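You operate a simulated robot arm through the tools that you are given. There is no shell and no other tool.

You are at the controls of a simulated robot arm. One attempt, no reset.

## Task
Swap the cover on P4 for the blue sensor, clamp it tight, plug it in and lock the plug.
Fine: the red plug goes into the socket on top of the sensor, held by its collar; lay the cover on the parts bench; leave the other ports and the other sensor.

The check looks at the end state, three seconds after you hand in, the way a careful person would. Anything else that was tipped, shoved, dropped, spilled or broken makes it a failure. Lids that push on must go on centred and level and be pressed home; caps that screw on are set level and turned clockwise until they are tight.

## Robot
A 6-joint arm with a two-finger parallel gripper, fixed in place. Base frame: the origin is at the foot of the arm, x ahead of it, y to its left, z up; the work surface is at about z = 0.9. Lengths are in m, angles in rad, forces in N, time in s.
With the tool pointing down near the work surface it reaches from about 0.3 to 0.66 m from the base axis. Its first joint turns from -2.007 to 2.007 rad. Payload 3.43 kg.
Tool frame: the origin (TCP) lies between the finger pads and is the grasp point; the fingertips stand 0.034 m ahead of it; z points along the fingers, y is the line along which they close. Largest opening 0.128 m; finger width 0.024, thickness 0.012; the body of the gripper, 0.048 by 0.13 m, starts 0.096 m behind the TCP.
Orientation is that of the tool frame in the base frame, as a unit quaternion [x, y, z, w]. With the fingers straight down and closing along the base's y, the tool's x points along the base's -x, its y along +y and its z along -z.

## Interface
- The arm moves only by the tool move_arm. Its argument "targets" is a list of rows, each an object of numbers (a shift or turn left out is 0, a gripper value left out holds the last): "rx", "ry", "rz": the turn, a rotation vector about the tool's x, y, z in units of 8 degrees (1.0 is 8 degrees); "tx", "ty", "tz": the shift along the tool's x, y, z in units of 30 mm (1.0 is 30 mm); "claw": the opening, from 0 (shut) to 1 (fully open). In form: [{"rx": .., "ry": .., "rz": .., "tx": .., "ty": .., "tz": .., "claw": ..}, ...]. A call has 1 to 20 rows; each row shifts and turns the commanded pose from where the row before left it, along the tool's axes as they then stand. A call with a number of a shift or a turn outside -1 to 1 is refused whole. Each row takes 0.2 s and may step no farther than 0.05 m and 0.15 rad from the row before; otherwise, or with a gripper value out of range, the whole call is refused. Where a pose cannot be reached the arm comes as near as it can. A force on the tool above 40 N (or 10 N above the force at the start of the call, whichever is more), or a blocked arm, ends the call early, and 0.2 s more pass. Each finger travels about 0.153 m/s and halts on what it meets, pressing with about 35 N; the grip force reading is that of the motor and also rises with nothing between the fingers. The clock runs only during rows and for 0.2 s after the last one: add rows that do not move to give the fingers time. It gives the time, the measured TCP pose, the force on the tool (base axes), the opening and the grip force at its end, in the units of the frame above (readings bear some noise), with the torque about the TCP (base axes, N m) and any sound that the robot's microphone picked up.
- Cameras (640 x 400 px; columns grow to the right, rows downward): "scene" is fixed at [0.4024, 0.4945, 1.6808]; the picture's right is [-0.89, 0.45, 0.00], its down [0.44, 0.86, -0.27] and it looks along [-0.12, -0.24, -0.96] (base axes); focal length 266 px, centre (320, 200). "wrist" rides on the gripper at [0.076, -0.011, -0.16] in the tool frame; the picture's right is [0.15, 0.99, 0.00], its down [-0.88, 0.13, -0.46] and it looks along [-0.45, 0.07, 0.89] (tool axes); focal length 234 px, centre (320, 200). There is no depth. A picture from a camera that has moved, and an enlarged one, comes with that camera's place and axes in the base frame and with its lens. The place of the scene camera against the robot may be out by one fixed shift of up to 0.012 m in any direction.
- capture(camera): a new picture of that camera. It takes no simulated time.
- lift_body(by): slides the trunk up (or, below 0, down) by that many m; the arm rides with it, the base frame stays. It gives what a move gives, with no picture.
- inspect(camera, box): a new picture of the part [left, top, right, bottom] of that camera's present view, enlarged. It takes no simulated time.
- sign_off(): hands the job in; it is judged then, once.

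Nothing tells you positions but the pictures and the camera data. Unless the task says otherwise, let go and move clear before handing in.

The tools are called after "Emit:" as a command line: name --argument value ..., lists and objects as JSON in quotes. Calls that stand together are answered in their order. move_arm: Moves the arm, as the interface text tells. Its arguments: {"type":"object","properties":{"targets":{"type":"array","items":{"type":"object","properties":{"rx":{"type":"number"},"ry":{"type":"number"},"rz":{"type":"number"},"tx":{"type":"number"},"ty":{"type":"number"},"tz":{"type":"number"},"claw":{"type":"number"}}}}},"required":["targets"]} The other tools are called the same way: lift_body (by) slides the trunk up or down; capture (camera) takes a picture; inspect (camera, box) takes an enlarged picture of a part of a camera's view; sign_off () hands the job in.

At the start:

```text
time: 0.0
ee_pos: [0.4174, 0.1471, 1.2801]
orientation: [0.0, 1.0, -0.001, 0.0]
contact_force: [-0.4, 0.0, 0.3]
wrist_torque: [0.01, 0.0, 0.0]
grip_width: 0.1281
grip_force: 0.0
trunk travel left (down, up): [-0.925, 0.065]
```

scene: 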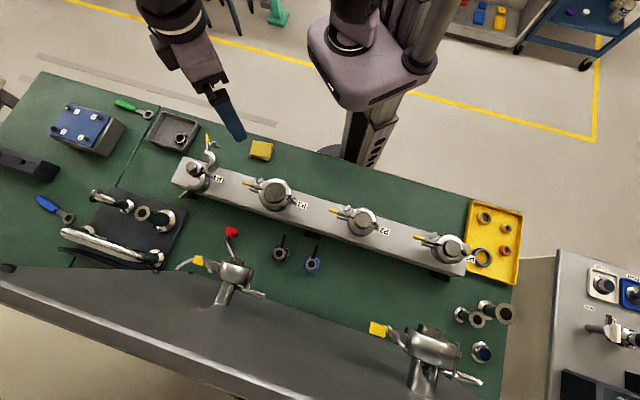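
wrist: 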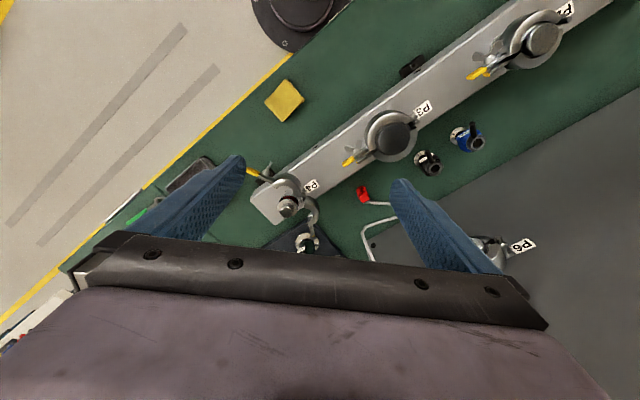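

I see a manifold rail with ports P1–P4, two sensors (black and blue) on the bench, and a red plug on a cable. I'll take enlarged pictures first to work out where P4 is and how its cover is held.

Emit:
inspect --camera "scene" --box '[150, 110, 310, 210]'

Emit:
inspect --camera "scene" --box '[170, 200, 350, 312]'

Emit:
inspect --camera "scene" --box '[300, 170, 540, 320]'

Emit:
inspect --camera "wrist" --box '[230, 60, 530, 260]'

Emit:
inspect --camera "scene" --box '[20, 70, 220, 280]'

```text
4.00 times, centred on (230, 160) of scene
camera zoom: at [0.4024, 0.4945, 1.6808], right [-0.89, 0.45, 0.0], down [0.44, 0.86, -0.27], along [-0.12, -0.24, -0.96], focal length 1064 px, centre (680, 360)
```

zoom: 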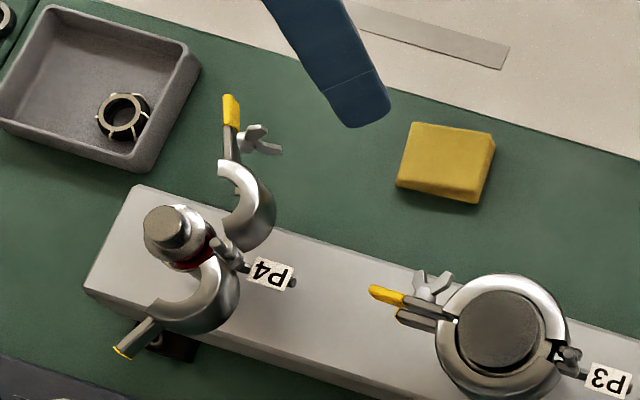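

```text
3.56 times, centred on (260, 256) of scene
camera zoom: at [0.4024, 0.4945, 1.6808], right [-0.89, 0.45, 0.0], down [0.44, 0.86, -0.27], along [-0.12, -0.24, -0.96], focal length 946 px, centre (533, 1)
```

zoom: 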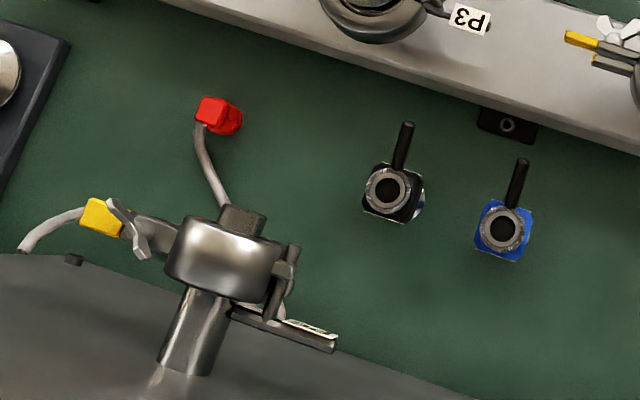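

```text
2.67 times, centred on (420, 245) of scene
camera zoom: at [0.4024, 0.4945, 1.6808], right [-0.89, 0.45, 0.0], down [0.44, 0.86, -0.27], along [-0.12, -0.24, -0.96], focal length 709 px, centre (53, 80)
```

zoom: 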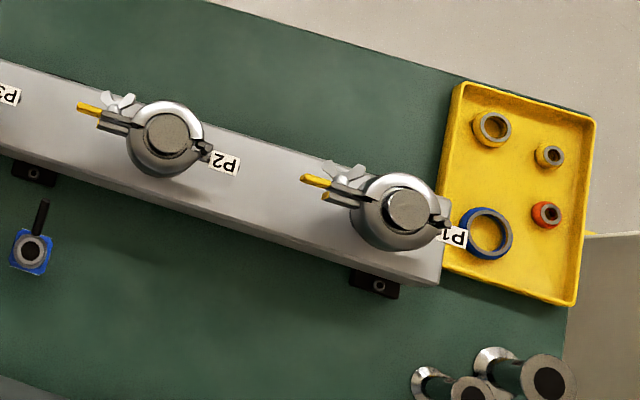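

```text
2.00 times, centred on (380, 160) of wrist
camera zoom: at [0.3417, 0.1359, 1.4419], right [-0.15, 0.99, 0.0], down [0.88, 0.13, 0.46], along [0.45, 0.07, -0.89], focal length 468 px, centre (200, 280)
```

zoom: 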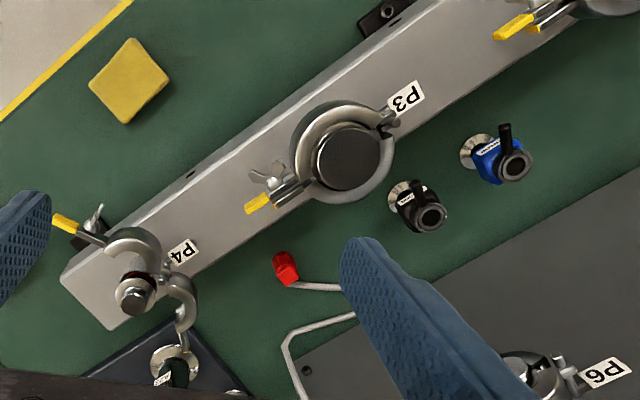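

```text
1.90 times, centred on (120, 175) of scene
camera zoom: at [0.4024, 0.4945, 1.6808], right [-0.89, 0.45, 0.0], down [0.44, 0.86, -0.27], along [-0.12, -0.24, -0.96], focal length 506 px, centre (701, 248)
```

zoom: 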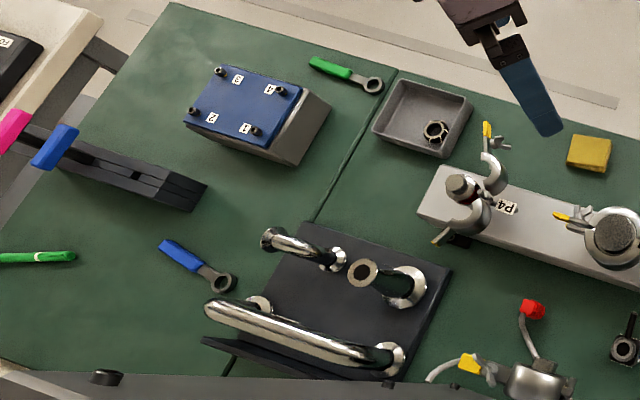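

The P4 clamp is already open, with the blank cover sitting loose on the port. I'll move the wrist camera in for a closer look and to measure it.

Emit:
move_arm --targets '[{"tx": -0.7, "ty": -0.19, "tz": 0.8}, {"tx": -0.7, "ty": -0.19, "tz": 0.8}, {"tx": -0.7, "ty": -0.19, "tz": 0.8}, {}]'

Emit:
capture --camera "wrist"

Emit:
inspect --camera "wrist" --box '[240, 80, 400, 180]'

```text
time: 1.0
ee_pos: [0.4804, 0.1303, 1.2082]
orientation: [-0.001, 1.0, 0.0, 0.001]
contact_force: [-0.3, -0.3, -0.6]
wrist_torque: [0.02, 0.01, -0.01]
grip_width: 0.1279
grip_force: 0.0
trunk travel left (down, up): [-0.925, 0.065]
```

```text
taken
camera wrist: at [0.4033, 0.1179, 1.369], right [-0.15, 0.99, 0.0], down [0.88, 0.13, 0.46], along [0.45, 0.07, -0.89], focal length 234 px, centre (320, 200)
```

wrist: 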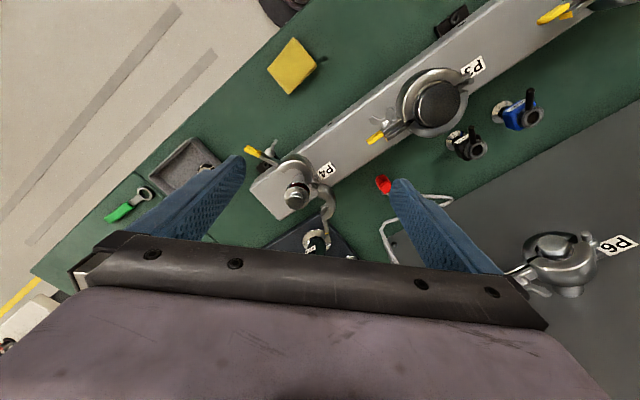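

```text
4.00 times, centred on (320, 130) of wrist
camera zoom: at [0.4033, 0.1179, 1.369], right [-0.15, 0.99, 0.0], down [0.88, 0.13, 0.46], along [0.45, 0.07, -0.89], focal length 937 px, centre (320, 480)
```

zoom: 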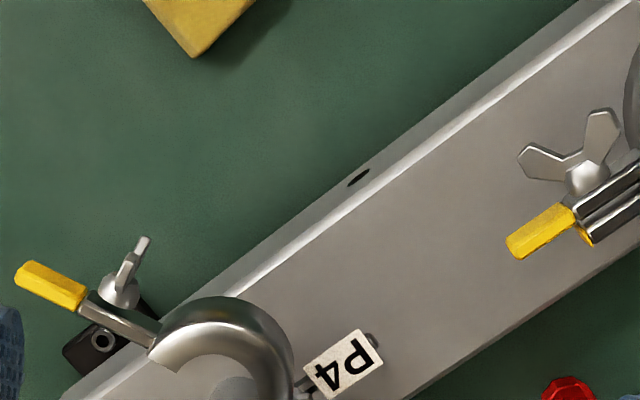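

I can see P4 with its cover and both clamp halves open. Now I'll zoom in on the port, the sensors and the plug.

Emit:
inspect --camera "wrist" --box '[230, 130, 358, 210]'

Emit:
inspect --camera "wrist" --box '[430, 80, 558, 180]'

Emit:
inspect --camera "wrist" --box '[280, 160, 440, 260]'

Emit:
inspect --camera "wrist" --box '[480, 210, 640, 310]'

```text
5.00 times, centred on (294, 170) of wrist
camera zoom: at [0.4033, 0.1179, 1.369], right [-0.15, 0.99, 0.0], down [0.88, 0.13, 0.46], along [0.45, 0.07, -0.89], focal length 1171 px, centre (450, 350)
```

zoom: 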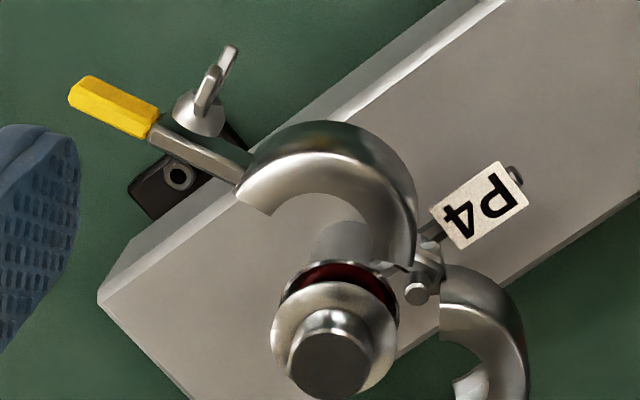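

```text
4.00 times, centred on (494, 130) of wrist
camera zoom: at [0.4033, 0.1179, 1.369], right [-0.15, 0.99, 0.0], down [0.88, 0.13, 0.46], along [0.45, 0.07, -0.89], focal length 937 px, centre (-376, 480)
```

zoom: 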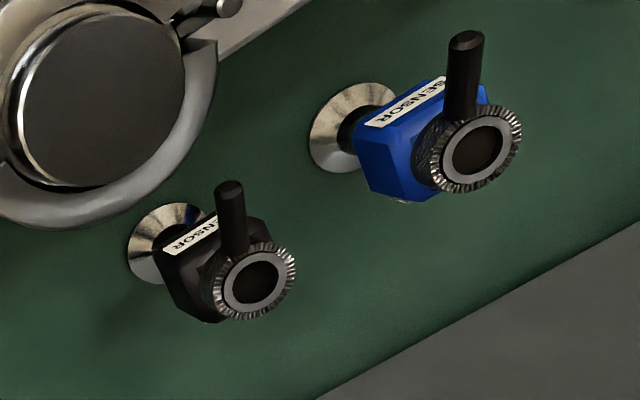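

```text
4.00 times, centred on (360, 210) of wrist
camera zoom: at [0.4033, 0.1179, 1.369], right [-0.15, 0.99, 0.0], down [0.88, 0.13, 0.46], along [0.45, 0.07, -0.89], focal length 937 px, centre (160, 160)
```

zoom: 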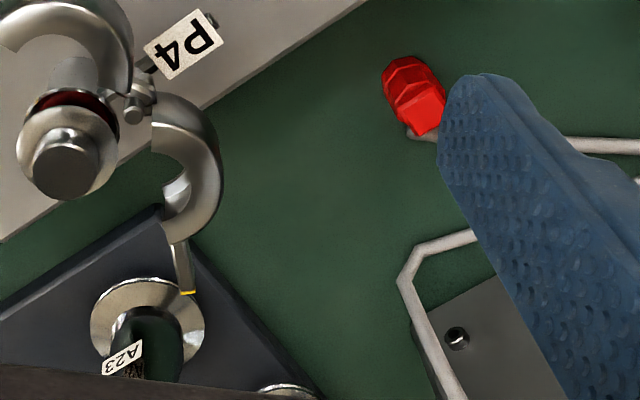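

```text
4.00 times, centred on (560, 260) of wrist
camera zoom: at [0.4033, 0.1179, 1.369], right [-0.15, 0.99, 0.0], down [0.88, 0.13, 0.46], along [0.45, 0.07, -0.89], focal length 937 px, centre (-640, -40)
```

zoom: 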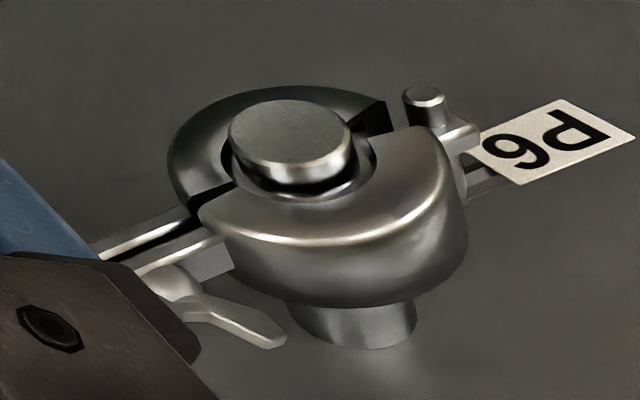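

Enlarged pictures show real detail, so I'll study the closed clamps on P3 and P6, the sensor's collar and the red plug before touching anything.

Emit:
inspect --camera "wrist" --box '[360, 60, 488, 140]'

Emit:
inspect --camera "wrist" --box '[490, 80, 554, 140]'

Emit:
inspect --camera "wrist" --box '[365, 165, 413, 200]'

Emit:
inspect --camera "scene" --box '[170, 125, 234, 200]'

Emit:
inspect --camera "scene" --box '[240, 165, 310, 220]'

Emit:
inspect --camera "scene" --box '[265, 225, 335, 285]'

Emit:
inspect --camera "scene" --box '[170, 215, 260, 290]'

```text
5.00 times, centred on (424, 100) of wrist
camera zoom: at [0.4033, 0.1179, 1.369], right [-0.15, 0.99, 0.0], down [0.88, 0.13, 0.46], along [0.45, 0.07, -0.89], focal length 1171 px, centre (-200, 700)
```

zoom: 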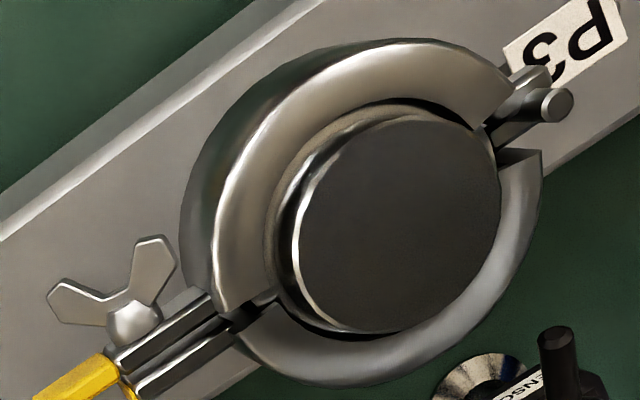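

```text
6.67 times, centred on (522, 110) of wrist
camera zoom: at [0.4033, 0.1179, 1.369], right [-0.15, 0.99, 0.0], down [0.88, 0.13, 0.46], along [0.45, 0.07, -0.89], focal length 1561 px, centre (-1027, 800)
```

zoom: 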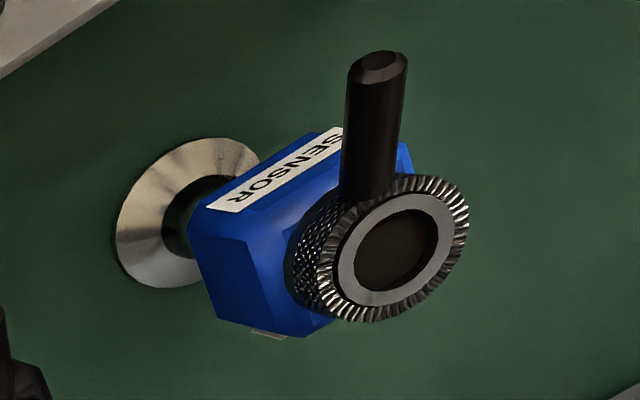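

```text
11.43 times, centred on (389, 182) of wrist
camera zoom: at [0.4033, 0.1179, 1.369], right [-0.15, 0.99, 0.0], down [0.88, 0.13, 0.46], along [0.45, 0.07, -0.89], focal length 2676 px, centre (-469, 400)
```

zoom: 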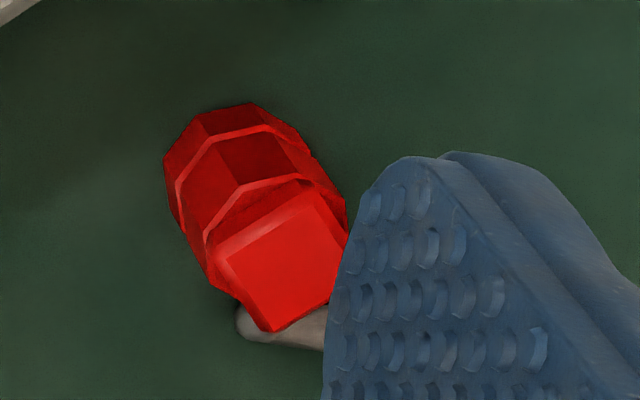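

```text
5.33 times, centred on (202, 162) of scene
camera zoom: at [0.4024, 0.4945, 1.6808], right [-0.89, 0.45, 0.0], down [0.44, 0.86, -0.27], along [-0.12, -0.24, -0.96], focal length 1418 px, centre (949, 400)
```

zoom: 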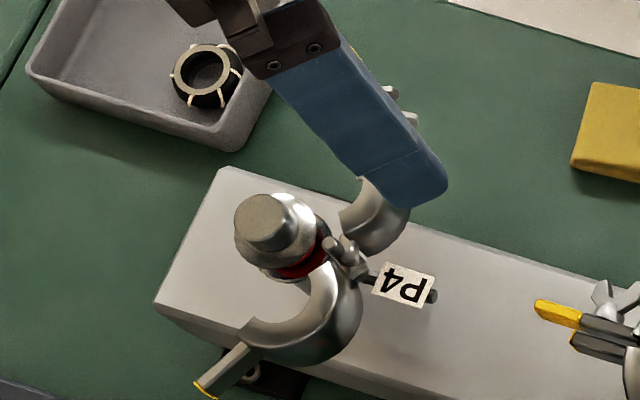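

```text
7.27 times, centred on (275, 192) of scene
camera zoom: at [0.4024, 0.4945, 1.6808], right [-0.89, 0.45, 0.0], down [0.44, 0.86, -0.27], along [-0.12, -0.24, -0.96], focal length 1934 px, centre (647, 254)
```

zoom: 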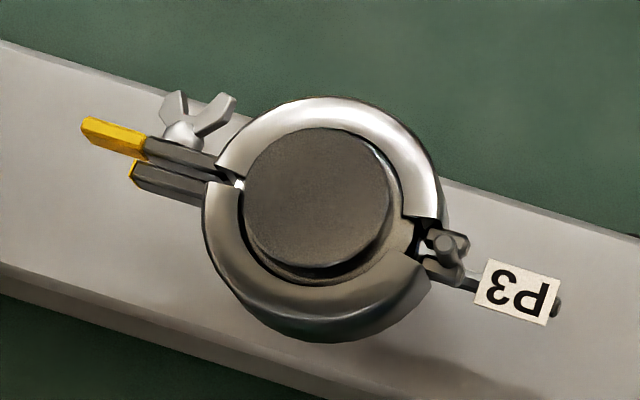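

```text
6.67 times, centred on (300, 255) of scene
camera zoom: at [0.4024, 0.4945, 1.6808], right [-0.89, 0.45, 0.0], down [0.44, 0.86, -0.27], along [-0.12, -0.24, -0.96], focal length 1773 px, centre (453, -167)
```

zoom: 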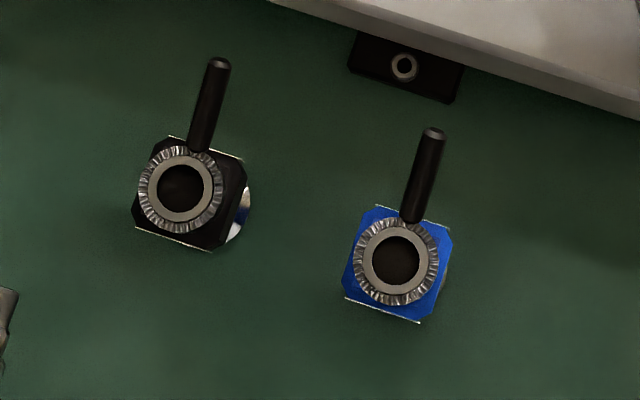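

```text
5.33 times, centred on (215, 252) of scene
camera zoom: at [0.4024, 0.4945, 1.6808], right [-0.89, 0.45, 0.0], down [0.44, 0.86, -0.27], along [-0.12, -0.24, -0.96], focal length 1418 px, centre (880, -80)
```

zoom: 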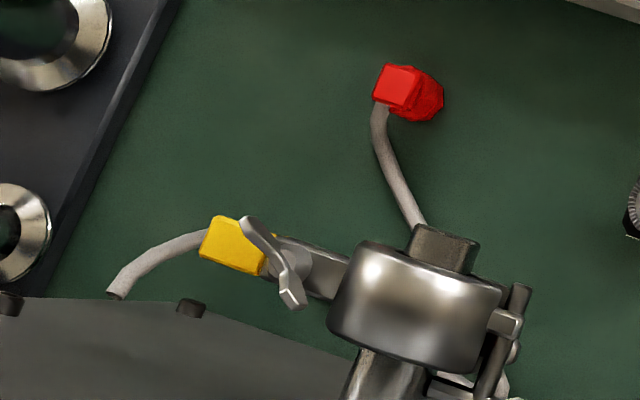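

Each closed clamp has a hinge on the label side and a swing bolt with a wing nut beside the yellow-sleeved ear. I'll tip the tool forward for a flatter view of P4.

Emit:
move_arm --targets '[{"tx": 0.667, "ty": -0.333, "tz": 0.6}, {"tx": 0.667, "ty": -0.333, "tz": 0.6}, {"tx": 0.667, "ty": -0.333, "tz": 0.6}, {"ry": -0.94}, {"ry": -0.94}, {"ry": -0.94}, {"ry": -0.94}, {}]'

Emit:
capture --camera "wrist"

```text
time: 2.8
ee_pos: [0.4204, 0.0999, 1.1544]
orientation: [0.0, 0.965, 0.0, 0.261]
contact_force: [0.7, -0.2, 0.9]
wrist_torque: [0.02, 0.02, -0.04]
grip_width: 0.128
grip_force: 0.1
trunk travel left (down, up): [-0.925, 0.065]
```

```text
taken
camera wrist: at [0.2747, 0.0888, 1.256], right [-0.13, 0.99, -0.07], down [0.53, 0.13, 0.84], along [0.84, 0.07, -0.54], focal length 234 px, centre (320, 200)
```

wrist: 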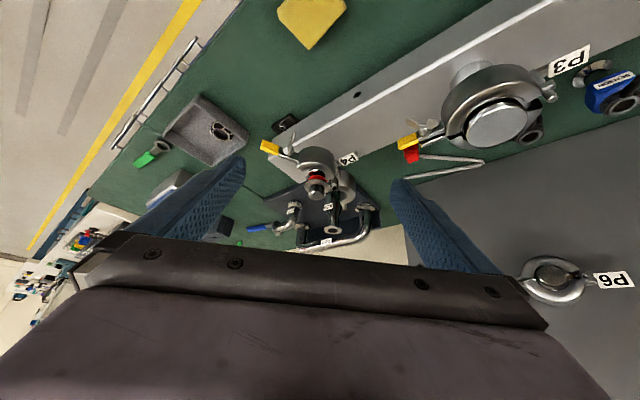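

Emit:
inspect --camera "wrist" --box '[250, 125, 370, 210]'

Emit:
inspect --camera "wrist" --box '[255, 130, 305, 165]'

Emit:
inspect --camera "wrist" --box '[395, 60, 575, 180]'

Emit:
inspect --camera "wrist" --box '[570, 55, 640, 120]'

Emit:
inspect --camera "scene" --box '[160, 120, 250, 200]'

```text
4.71 times, centred on (310, 168) of wrist
camera zoom: at [0.2747, 0.0888, 1.256], right [-0.13, 0.99, -0.07], down [0.53, 0.13, 0.84], along [0.84, 0.07, -0.54], focal length 1102 px, centre (367, 353)
```

zoom: 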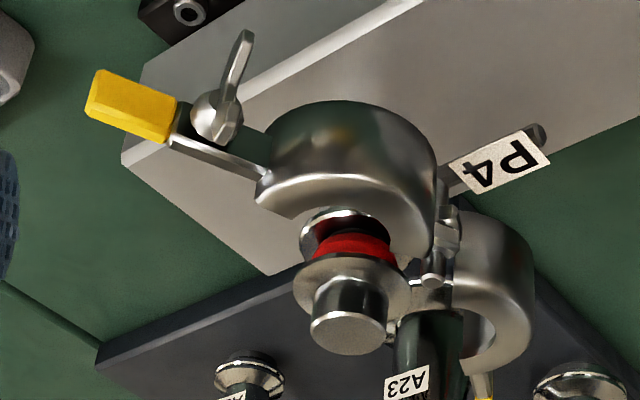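

```text
11.43 times, centred on (280, 148) of wrist
camera zoom: at [0.2747, 0.0888, 1.256], right [-0.13, 0.99, -0.07], down [0.53, 0.13, 0.84], along [0.84, 0.07, -0.54], focal length 2676 px, centre (777, 800)
```

zoom: 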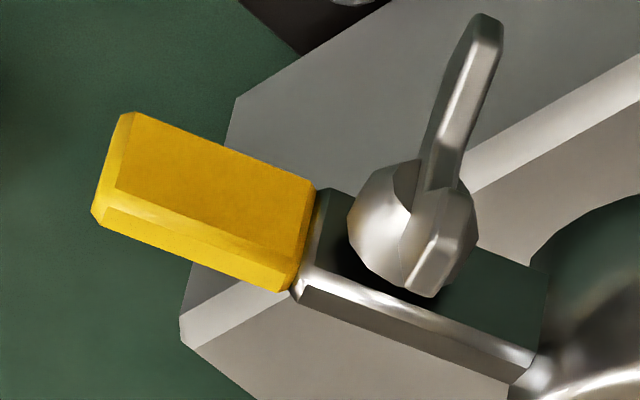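

```text
3.33 times, centred on (485, 120) of wrist
camera zoom: at [0.2747, 0.0888, 1.256], right [-0.13, 0.99, -0.07], down [0.53, 0.13, 0.84], along [0.84, 0.07, -0.54], focal length 781 px, centre (-230, 467)
```

zoom: 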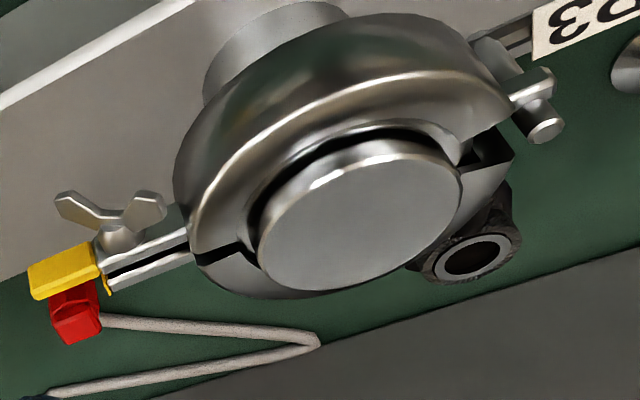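

```text
6.15 times, centred on (605, 88) of wrist
camera zoom: at [0.2747, 0.0888, 1.256], right [-0.13, 0.99, -0.07], down [0.53, 0.13, 0.84], along [0.84, 0.07, -0.54], focal length 1441 px, centre (-1434, 892)
```

zoom: 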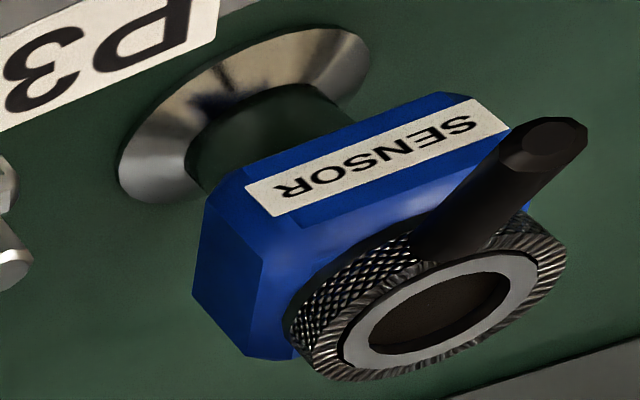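

```text
5.00 times, centred on (205, 160) of scene
camera zoom: at [0.4024, 0.4945, 1.6808], right [-0.89, 0.45, 0.0], down [0.44, 0.86, -0.27], along [-0.12, -0.24, -0.96], focal length 1330 px, centre (895, 400)
```

zoom: 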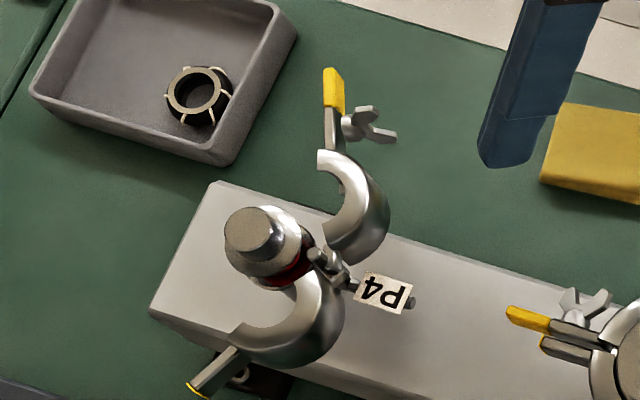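

Emit:
inspect --camera "wrist" --box '[295, 160, 360, 205]'

Emit:
inspect --camera "scene" --box '[190, 155, 240, 190]'

Emit:
inspect --camera "scene" --box '[205, 128, 245, 155]'

Emit:
inspect --camera "wrist" --box '[395, 110, 450, 150]'

Emit:
inspect --camera "wrist" --box '[400, 140, 500, 190]'

```text
8.89 times, centred on (328, 182) of wrist
camera zoom: at [0.2747, 0.0888, 1.256], right [-0.13, 0.99, -0.07], down [0.53, 0.13, 0.84], along [0.84, 0.07, -0.54], focal length 2082 px, centre (253, 356)
```

zoom: 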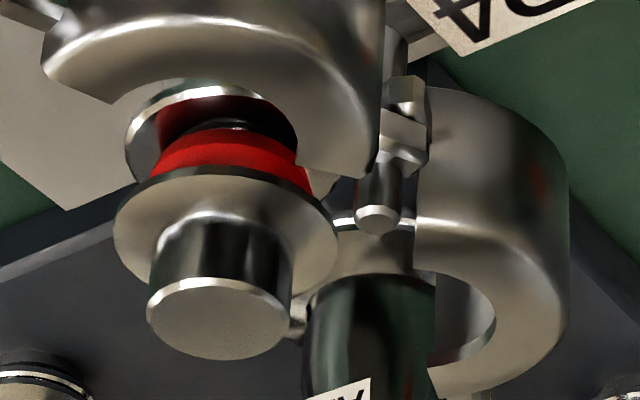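

```text
11.43 times, centred on (215, 172) of scene
camera zoom: at [0.4024, 0.4945, 1.6808], right [-0.89, 0.45, 0.0], down [0.44, 0.86, -0.27], along [-0.12, -0.24, -0.96], focal length 3039 px, centre (1520, 514)
```

zoom: 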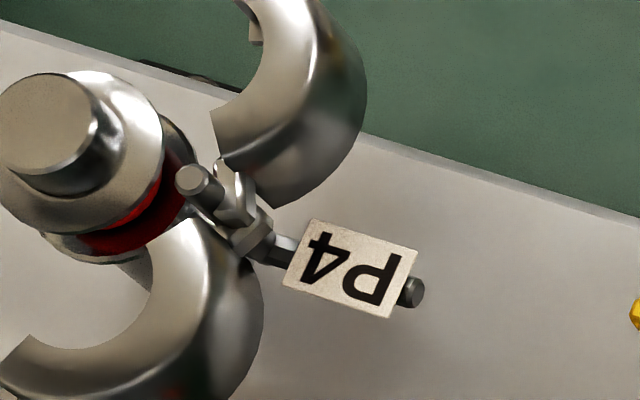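

```text
14.81 times, centred on (225, 142) of scene
camera zoom: at [0.4024, 0.4945, 1.6808], right [-0.89, 0.45, 0.0], down [0.44, 0.86, -0.27], along [-0.12, -0.24, -0.96], focal length 3940 px, centre (1727, 1067)
```

zoom: 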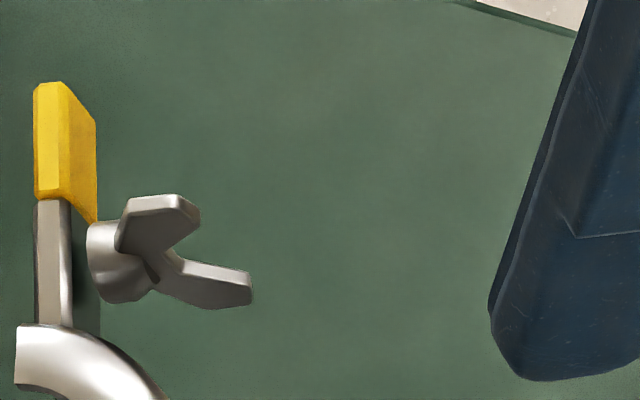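

```text
10.00 times, centred on (422, 130) of wrist
camera zoom: at [0.2747, 0.0888, 1.256], right [-0.13, 0.99, -0.07], down [0.53, 0.13, 0.84], along [0.84, 0.07, -0.54], focal length 2342 px, centre (-705, 900)
```

zoom: 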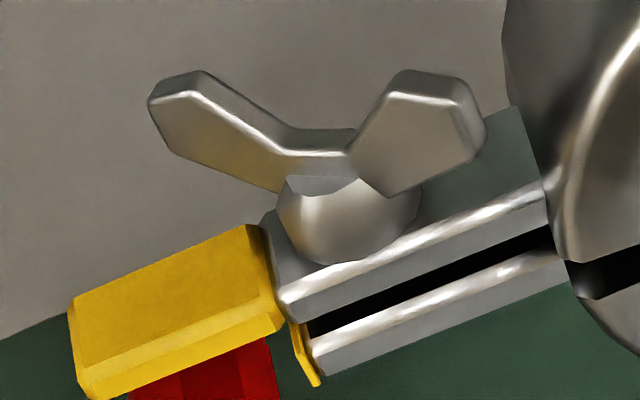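

```text
6.40 times, centred on (450, 165) of wrist
camera zoom: at [0.2747, 0.0888, 1.256], right [-0.13, 0.99, -0.07], down [0.53, 0.13, 0.84], along [0.84, 0.07, -0.54], focal length 1499 px, centre (-512, 424)
```

zoom: 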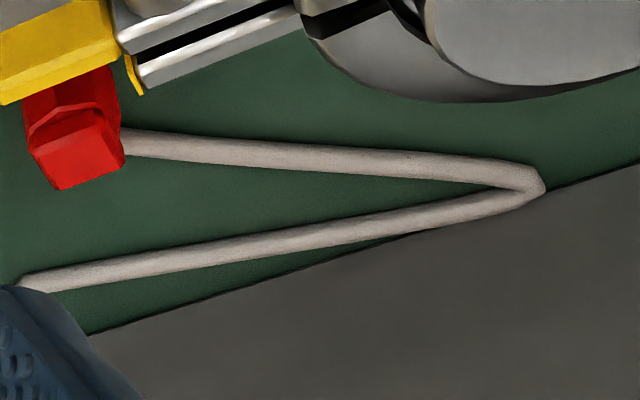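

The knob on P4's cover triangulates to about (0.572, 0.107), with its top near z = 1.055. Next I'll look down on the plug and the sensor from a safe height.

Emit:
move_arm --targets '[{"ry": 0.94}, {"ry": 0.94}, {"ry": 0.94}, {"ry": 0.94}, {"tx": -0.24, "ty": 0.9}, {"tx": -0.24, "ty": 0.9}, {"tx": -0.24, "ty": 0.9}, {"tx": -0.24, "ty": 0.9}, {"tx": -0.24, "ty": 0.9}, {"ty": 0.8}, {}]'

Emit:
capture --camera "wrist"

Emit:
capture --camera "scene"

```text
time: 5.2
ee_pos: [0.4576, 0.2601, 1.1541]
orientation: [-0.001, 1.0, 0.0, 0.0]
contact_force: [0.0, -0.8, -1.7]
wrist_torque: [0.02, 0.01, -0.01]
grip_width: 0.1279
grip_force: 0.1
trunk travel left (down, up): [-0.925, 0.065]
```

```text
taken
camera wrist: at [0.3813, 0.2474, 1.3153], right [-0.15, 0.99, 0.0], down [0.88, 0.13, 0.46], along [0.45, 0.07, -0.89], focal length 234 px, centre (320, 200)
```

wrist: 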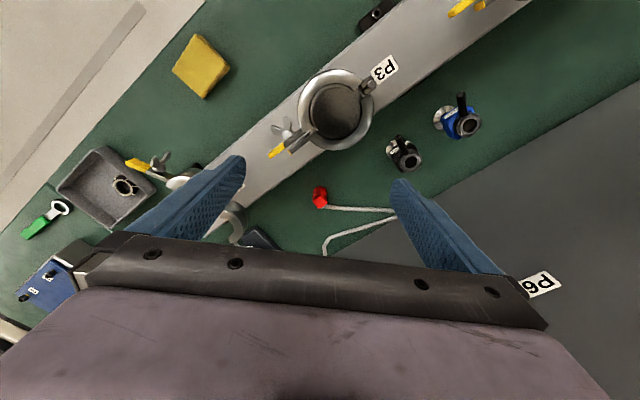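

```text
taken
```

scene: 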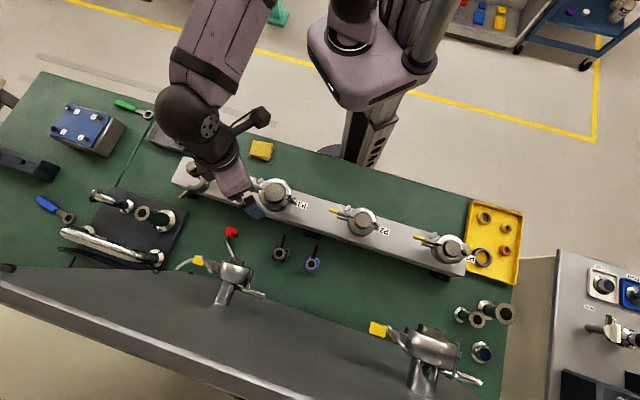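

Emit:
inspect --camera "wrist" --box '[295, 175, 345, 215]'

Emit:
inspect --camera "wrist" --box '[290, 170, 430, 260]'

Emit:
inspect --camera "wrist" --box '[425, 85, 495, 145]'

Emit:
inspect --camera "scene" --box '[215, 215, 255, 245]'

Emit:
inspect --camera "scene" --box '[160, 220, 300, 320]'

```text
10.00 times, centred on (320, 195) of wrist
camera zoom: at [0.3813, 0.2474, 1.3153], right [-0.15, 0.99, 0.0], down [0.88, 0.13, 0.46], along [0.45, 0.07, -0.89], focal length 2342 px, centre (320, 250)
```

zoom: 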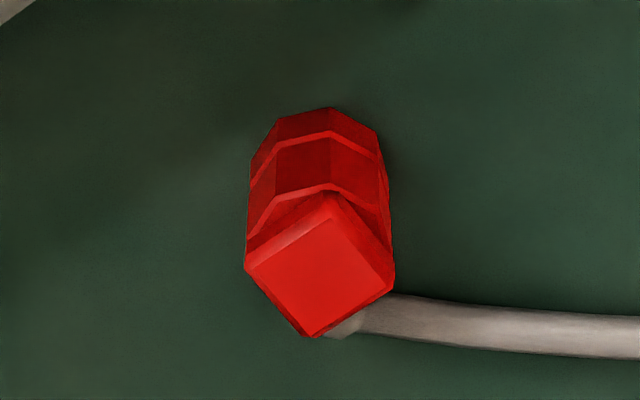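

```text
4.44 times, centred on (360, 215) of wrist
camera zoom: at [0.3813, 0.2474, 1.3153], right [-0.15, 0.99, 0.0], down [0.88, 0.13, 0.46], along [0.45, 0.07, -0.89], focal length 1041 px, centre (142, 133)
```

zoom: 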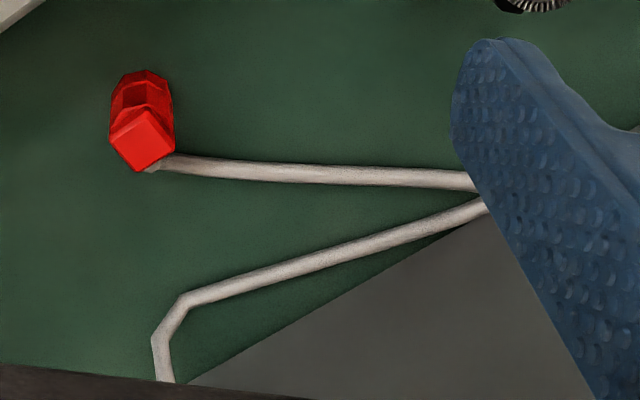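

```text
6.67 times, centred on (460, 115) of wrist
camera zoom: at [0.3813, 0.2474, 1.3153], right [-0.15, 0.99, 0.0], down [0.88, 0.13, 0.46], along [0.45, 0.07, -0.89], focal length 1561 px, centre (-613, 767)
```

zoom: 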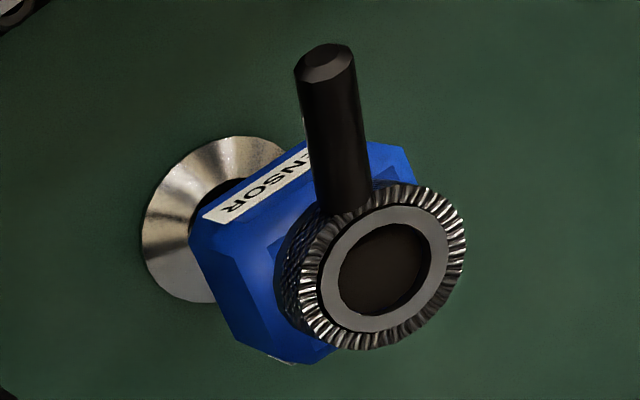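

```text
13.33 times, centred on (235, 230) of scene
camera zoom: at [0.4024, 0.4945, 1.6808], right [-0.89, 0.45, 0.0], down [0.44, 0.86, -0.27], along [-0.12, -0.24, -0.96], focal length 3546 px, centre (1453, -200)
```

zoom: 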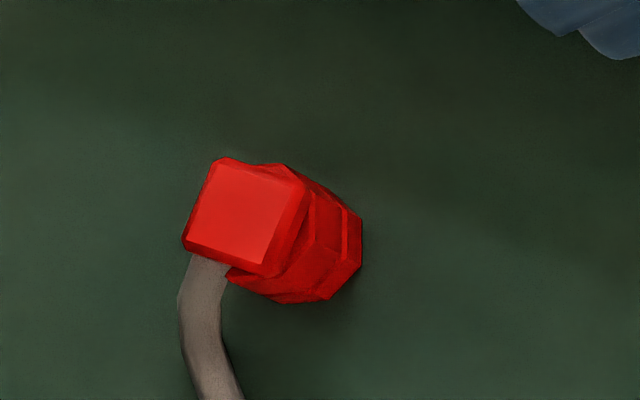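

```text
4.00 times, centred on (230, 270) of scene
camera zoom: at [0.4024, 0.4945, 1.6808], right [-0.89, 0.45, 0.0], down [0.44, 0.86, -0.27], along [-0.12, -0.24, -0.96], focal length 1064 px, centre (680, -80)
```

zoom: 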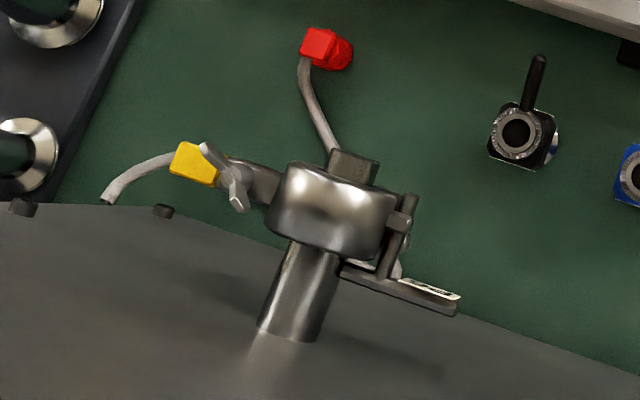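

The plug stands upright near (0.573, 0.277) with its top at about 0.94. The sensor's socket is near (0.405, 0.464, 0.974). Next I'll turn the tool so it closes across the manifold and hover above P4's cover.

Emit:
move_arm --targets '[{"rz": 0.9375}, {"rz": 0.9375}, {"rz": 0.9375}, {"rz": 0.9375}, {"rz": 0.9375}, {"rz": 0.9375}, {"tx": -0.9, "ty": -0.13}, {"tx": -0.9, "ty": -0.13}, {"tx": -0.9, "ty": -0.13}, {"tx": -0.9, "ty": -0.13}, {"tx": -0.9, "ty": -0.13}, {"tx": -0.9, "ty": -0.13}, {"tx": -0.9, "ty": -0.13}, {}]'

Emit:
capture --camera "wrist"

```text
time: 8.2
ee_pos: [0.5707, 0.1059, 1.1552]
orientation: [0.383, 0.924, 0.0, 0.0]
contact_force: [0.1, 0.0, 0.9]
wrist_torque: [0.01, -0.04, 0.0]
grip_width: 0.128
grip_force: 0.1
trunk travel left (down, up): [-0.925, 0.065]
```

```text
taken
camera wrist: at [0.509, 0.1521, 1.3161], right [0.6, 0.8, 0.0], down [0.71, -0.53, 0.46], along [0.37, -0.27, -0.89], focal length 234 px, centre (320, 200)
```

wrist: 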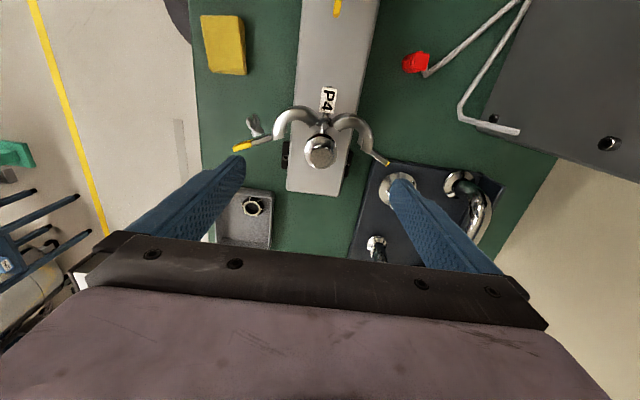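

Emit:
inspect --camera "wrist" --box '[260, 80, 388, 180]'

Emit:
inspect --camera "wrist" --box '[220, 80, 420, 205]'

```text
4.00 times, centred on (324, 130) of wrist
camera zoom: at [0.509, 0.1521, 1.3161], right [0.6, 0.8, 0.0], down [0.71, -0.53, 0.46], along [0.37, -0.27, -0.89], focal length 937 px, centre (304, 480)
```

zoom: 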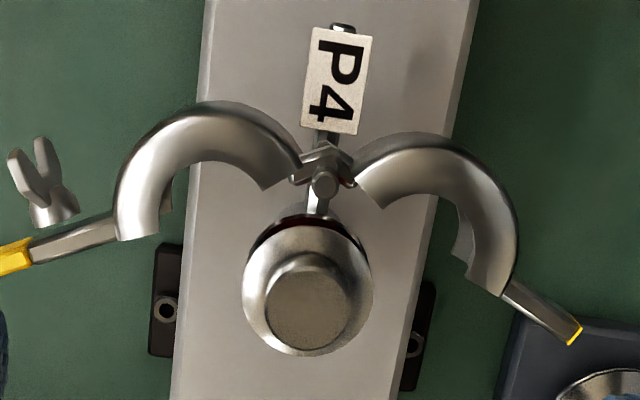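

```text
3.20 times, centred on (320, 142) of wrist
camera zoom: at [0.509, 0.1521, 1.3161], right [0.6, 0.8, 0.0], down [0.71, -0.53, 0.46], along [0.37, -0.27, -0.89], focal length 749 px, centre (320, 384)
```

zoom: 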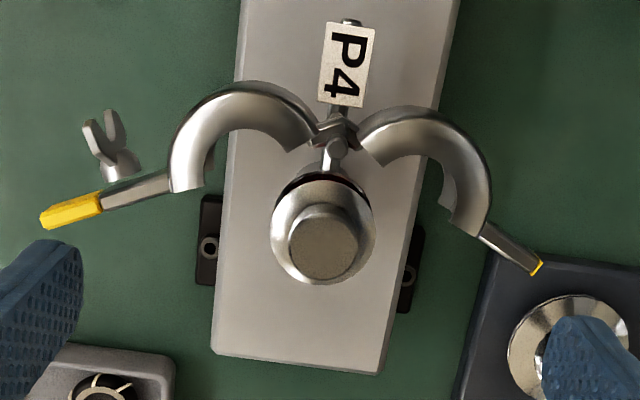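

The view is clear: the knob is centred under the tool and both clamp halves are clear of the finger paths. I'll narrow the fingers, lower onto the knob and grip it.

Emit:
move_arm --targets '[{"claw": 0.34, "ty": 0.06}, {"claw": 0.34}, {"tz": 0.7}, {"tz": 0.7}, {"tz": 0.7}, {"tz": 0.2}, {}]'

Emit:
inspect --camera "wrist" --box '[220, 80, 420, 205]'

```text
time: 9.8
ee_pos: [0.5726, 0.1075, 1.0859]
orientation: [0.382, 0.924, -0.001, 0.0]
contact_force: [0.0, 0.5, 0.0]
wrist_torque: [-0.03, -0.01, -0.02]
grip_width: 0.0436
grip_force: 0.0
trunk travel left (down, up): [-0.925, 0.065]
```

```text
3.20 times, centred on (320, 142) of wrist
camera zoom: at [0.5116, 0.1537, 1.2467], right [0.6, 0.8, 0.0], down [0.72, -0.53, 0.46], along [0.37, -0.27, -0.89], focal length 749 px, centre (320, 384)
```

zoom: 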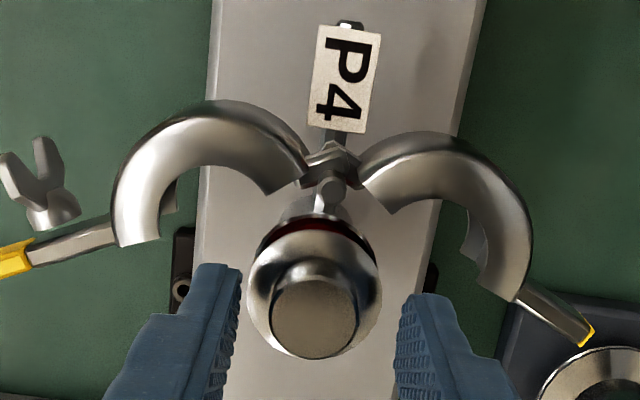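

Emit:
move_arm --targets '[{"tz": 0.3}, {}, {"claw": 0.0}, {"claw": 0.0}, {"claw": 0.0}]'

Emit:
inspect --camera "wrist" --box '[220, 80, 420, 205]'

```text
time: 11.0
ee_pos: [0.5733, 0.1063, 1.0763]
orientation: [0.383, 0.924, 0.0, 0.0]
contact_force: [-1.2, -1.6, 0.7]
wrist_torque: [-0.08, 0.04, 0.01]
grip_width: 0.0231
grip_force: 35.1
trunk travel left (down, up): [-0.925, 0.065]
```

```text
3.20 times, centred on (320, 142) of wrist
camera zoom: at [0.5112, 0.1524, 1.2383], right [0.6, 0.8, 0.0], down [0.71, -0.53, 0.46], along [0.37, -0.27, -0.89], focal length 749 px, centre (320, 384)
```

zoom: 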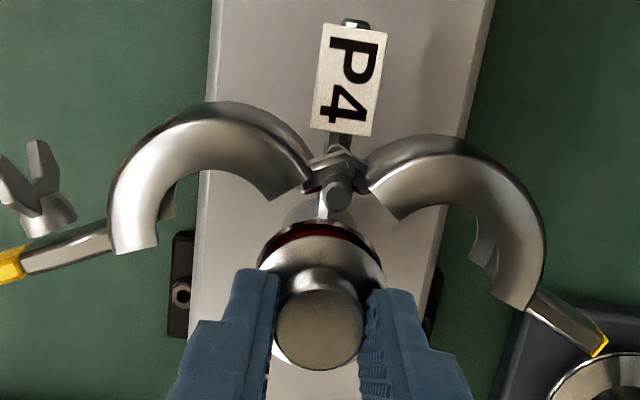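

The knob is gripped at 23 mm. I'll lift slowly and check whether the red seal stays on the port.

Emit:
move_arm --targets '[{"tz": -0.15}, {"tz": -0.2}, {"tz": -0.3}, {"tz": -0.4}, {"tz": -0.6}, {"tz": -0.8}, {}]'

Emit:
inspect --camera "wrist" --box '[220, 80, 420, 205]'

Emit:
inspect --camera "scene" --box '[150, 110, 260, 210]'

```text
time: 12.6
ee_pos: [0.5714, 0.1065, 1.1493]
orientation: [0.382, 0.924, 0.0, -0.001]
contact_force: [-0.3, 0.0, -0.1]
wrist_torque: [-0.03, -0.02, 0.0]
grip_width: 0.0231
grip_force: 35.0
trunk travel left (down, up): [-0.925, 0.065]
```

```text
3.20 times, centred on (320, 142) of wrist
camera zoom: at [0.5109, 0.1523, 1.3112], right [0.6, 0.8, 0.0], down [0.72, -0.53, 0.46], along [0.37, -0.27, -0.89], focal length 749 px, centre (320, 384)
```

zoom: 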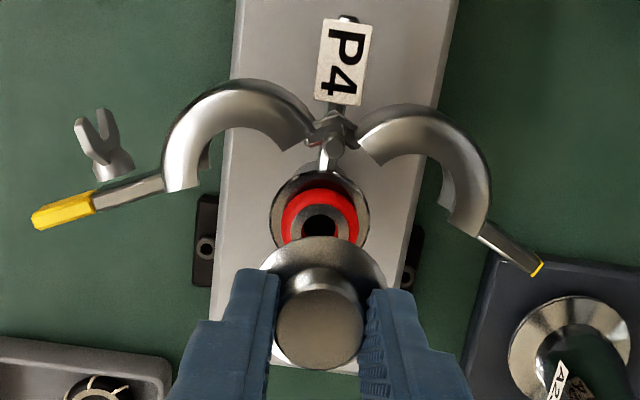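

```text
4.00 times, centred on (205, 160) of scene
camera zoom: at [0.4024, 0.4945, 1.6808], right [-0.89, 0.45, 0.0], down [0.44, 0.86, -0.27], along [-0.12, -0.24, -0.96], focal length 1064 px, centre (780, 360)
```

zoom: 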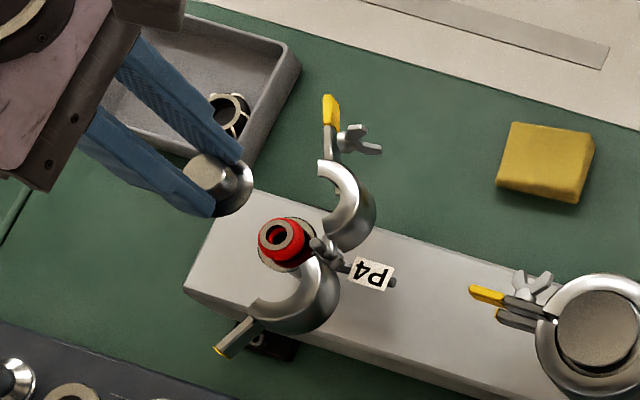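

The cover came away and the red seal stayed on the port. I'll carry the cover to a free patch of the green bench on the robot side, near (0.335, 0.150).

Emit:
move_arm --targets '[{"tz": -0.5}, {"tx": 0.824, "ty": -0.567}, {"tx": 0.824, "ty": -0.567}, {"tx": 0.824, "ty": -0.567}, {"tx": 0.824, "ty": -0.567}, {"tx": 0.824, "ty": -0.567}, {"tx": 0.824, "ty": -0.567}, {"tx": 0.824, "ty": -0.567}, {"tx": 0.824, "ty": -0.567}, {}]'

Emit:
capture --camera "wrist"

Emit:
capture --camera "scene"

```text
time: 14.8
ee_pos: [0.3345, 0.1505, 1.1637]
orientation: [0.383, 0.924, 0.001, 0.0]
contact_force: [0.8, 0.4, -0.7]
wrist_torque: [0.0, 0.01, -0.02]
grip_width: 0.0235
grip_force: 35.7
trunk travel left (down, up): [-0.925, 0.065]
```

```text
taken
camera wrist: at [0.2732, 0.1965, 1.3254], right [0.6, 0.8, 0.0], down [0.71, -0.53, 0.46], along [0.37, -0.27, -0.89], focal length 234 px, centre (320, 200)
```

wrist: 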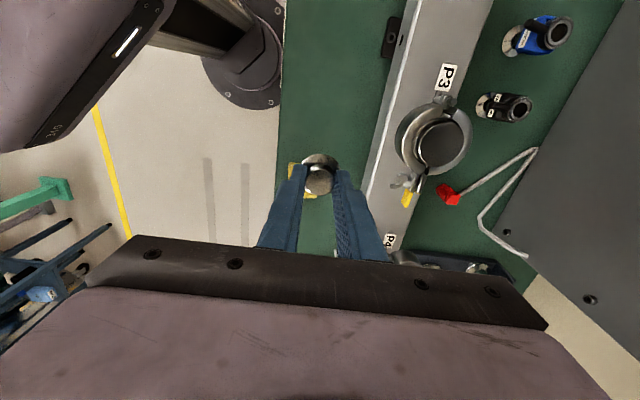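

```text
taken
```

scene: 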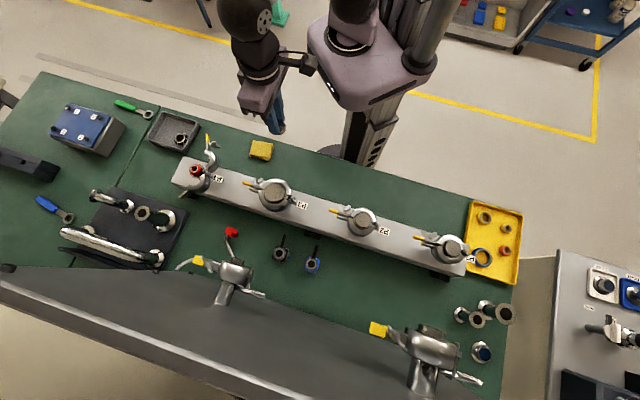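

Emit:
move_arm --targets '[{"ty": 0.3, "tz": 0.8}, {"tz": 0.85}, {"tz": 0.85}, {"tz": 0.85}, {"tz": 0.85}, {"tz": 0.85}, {"tz": 0.85}, {"tz": 0.7}, {}]'

Emit:
inspect --camera "wrist" --box '[220, 80, 420, 205]'

Emit:
inspect --camera "scene" --box '[220, 80, 340, 180]'

```text
time: 16.8
ee_pos: [0.3429, 0.1578, 0.9661]
orientation: [0.383, 0.924, 0.0, -0.001]
contact_force: [0.3, -0.4, -0.5]
wrist_torque: [0.04, -0.01, -0.02]
grip_width: 0.0231
grip_force: 34.8
trunk travel left (down, up): [-0.925, 0.065]
```

```text
3.20 times, centred on (320, 142) of wrist
camera zoom: at [0.2813, 0.2033, 1.1278], right [0.6, 0.8, 0.0], down [0.71, -0.53, 0.46], along [0.37, -0.27, -0.89], focal length 749 px, centre (320, 384)
```

zoom: 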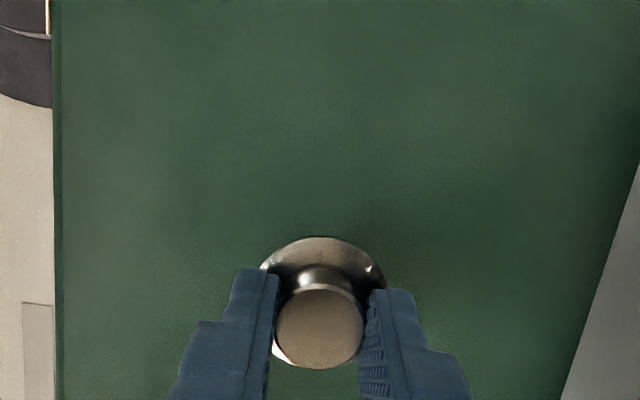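

```text
4.00 times, centred on (280, 130) of scene
camera zoom: at [0.4024, 0.4945, 1.6808], right [-0.89, 0.45, 0.0], down [0.44, 0.86, -0.27], along [-0.12, -0.24, -0.96], focal length 1064 px, centre (480, 480)
```

zoom: 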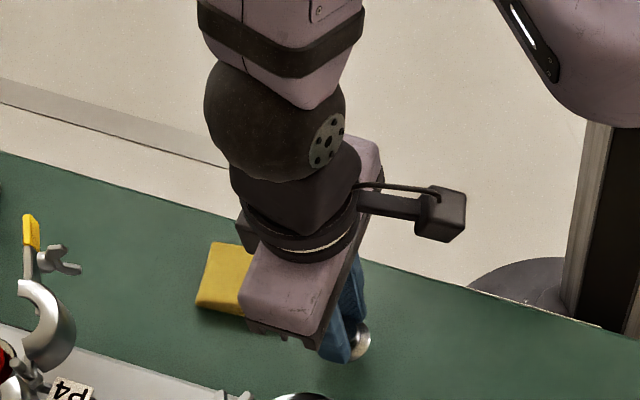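

Emit:
move_arm --targets '[{"tz": 0.1}, {"tz": 0.1}, {"tz": 0.1}, {"tz": 0.1}, {}]'

```text
time: 18.0
ee_pos: [0.3432, 0.1575, 0.9541]
orientation: [0.382, 0.924, 0.0, 0.0]
contact_force: [0.7, -0.6, 0.1]
wrist_torque: [-0.01, -0.02, 0.0]
grip_width: 0.0234
grip_force: 35.0
trunk travel left (down, up): [-0.925, 0.065]
```

Emit:
move_arm --targets '[{"tz": 0.07}, {"tz": 0.07}, {"tz": 0.07}, {}]'

```text
time: 19.0
ee_pos: [0.3424, 0.1571, 0.9483]
orientation: [0.383, 0.924, 0.0, 0.0]
contact_force: [-0.4, -0.5, 0.2]
wrist_torque: [0.0, 0.0, 0.03]
grip_width: 0.0235
grip_force: 34.8
trunk travel left (down, up): [-0.925, 0.065]
```

Emit:
move_arm --targets '[{"tz": 0.07}, {"tz": 0.07}, {}]'

Emit:
inspect --camera "wrist" --box '[280, 140, 360, 205]'

```text
time: 19.8
ee_pos: [0.342, 0.1568, 0.9441]
orientation: [0.382, 0.924, 0.0, 0.0]
contact_force: [0.8, 1.3, -0.8]
wrist_torque: [0.03, -0.03, -0.01]
grip_width: 0.0236
grip_force: 35.1
trunk travel left (down, up): [-0.925, 0.065]
```

```text
6.15 times, centred on (320, 172) of wrist
camera zoom: at [0.2802, 0.2028, 1.1053], right [0.6, 0.8, 0.0], down [0.71, -0.53, 0.46], along [0.37, -0.27, -0.89], focal length 1441 px, centre (320, 369)
```

zoom: 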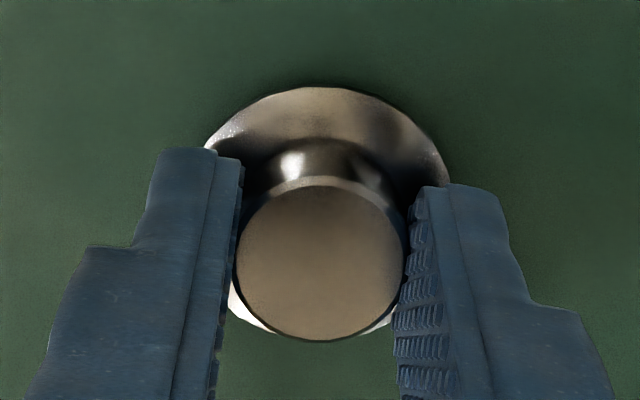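

Emit:
move_arm --targets '[{"tz": 0.05}, {"tz": 0.05}, {}]'

```text
time: 20.6
ee_pos: [0.3417, 0.1568, 0.9413]
orientation: [0.383, 0.924, 0.001, 0.002]
contact_force: [-2.7, 2.6, 12.8]
wrist_torque: [0.08, 0.15, -0.03]
grip_width: 0.0232
grip_force: 35.2
trunk travel left (down, up): [-0.925, 0.065]
```

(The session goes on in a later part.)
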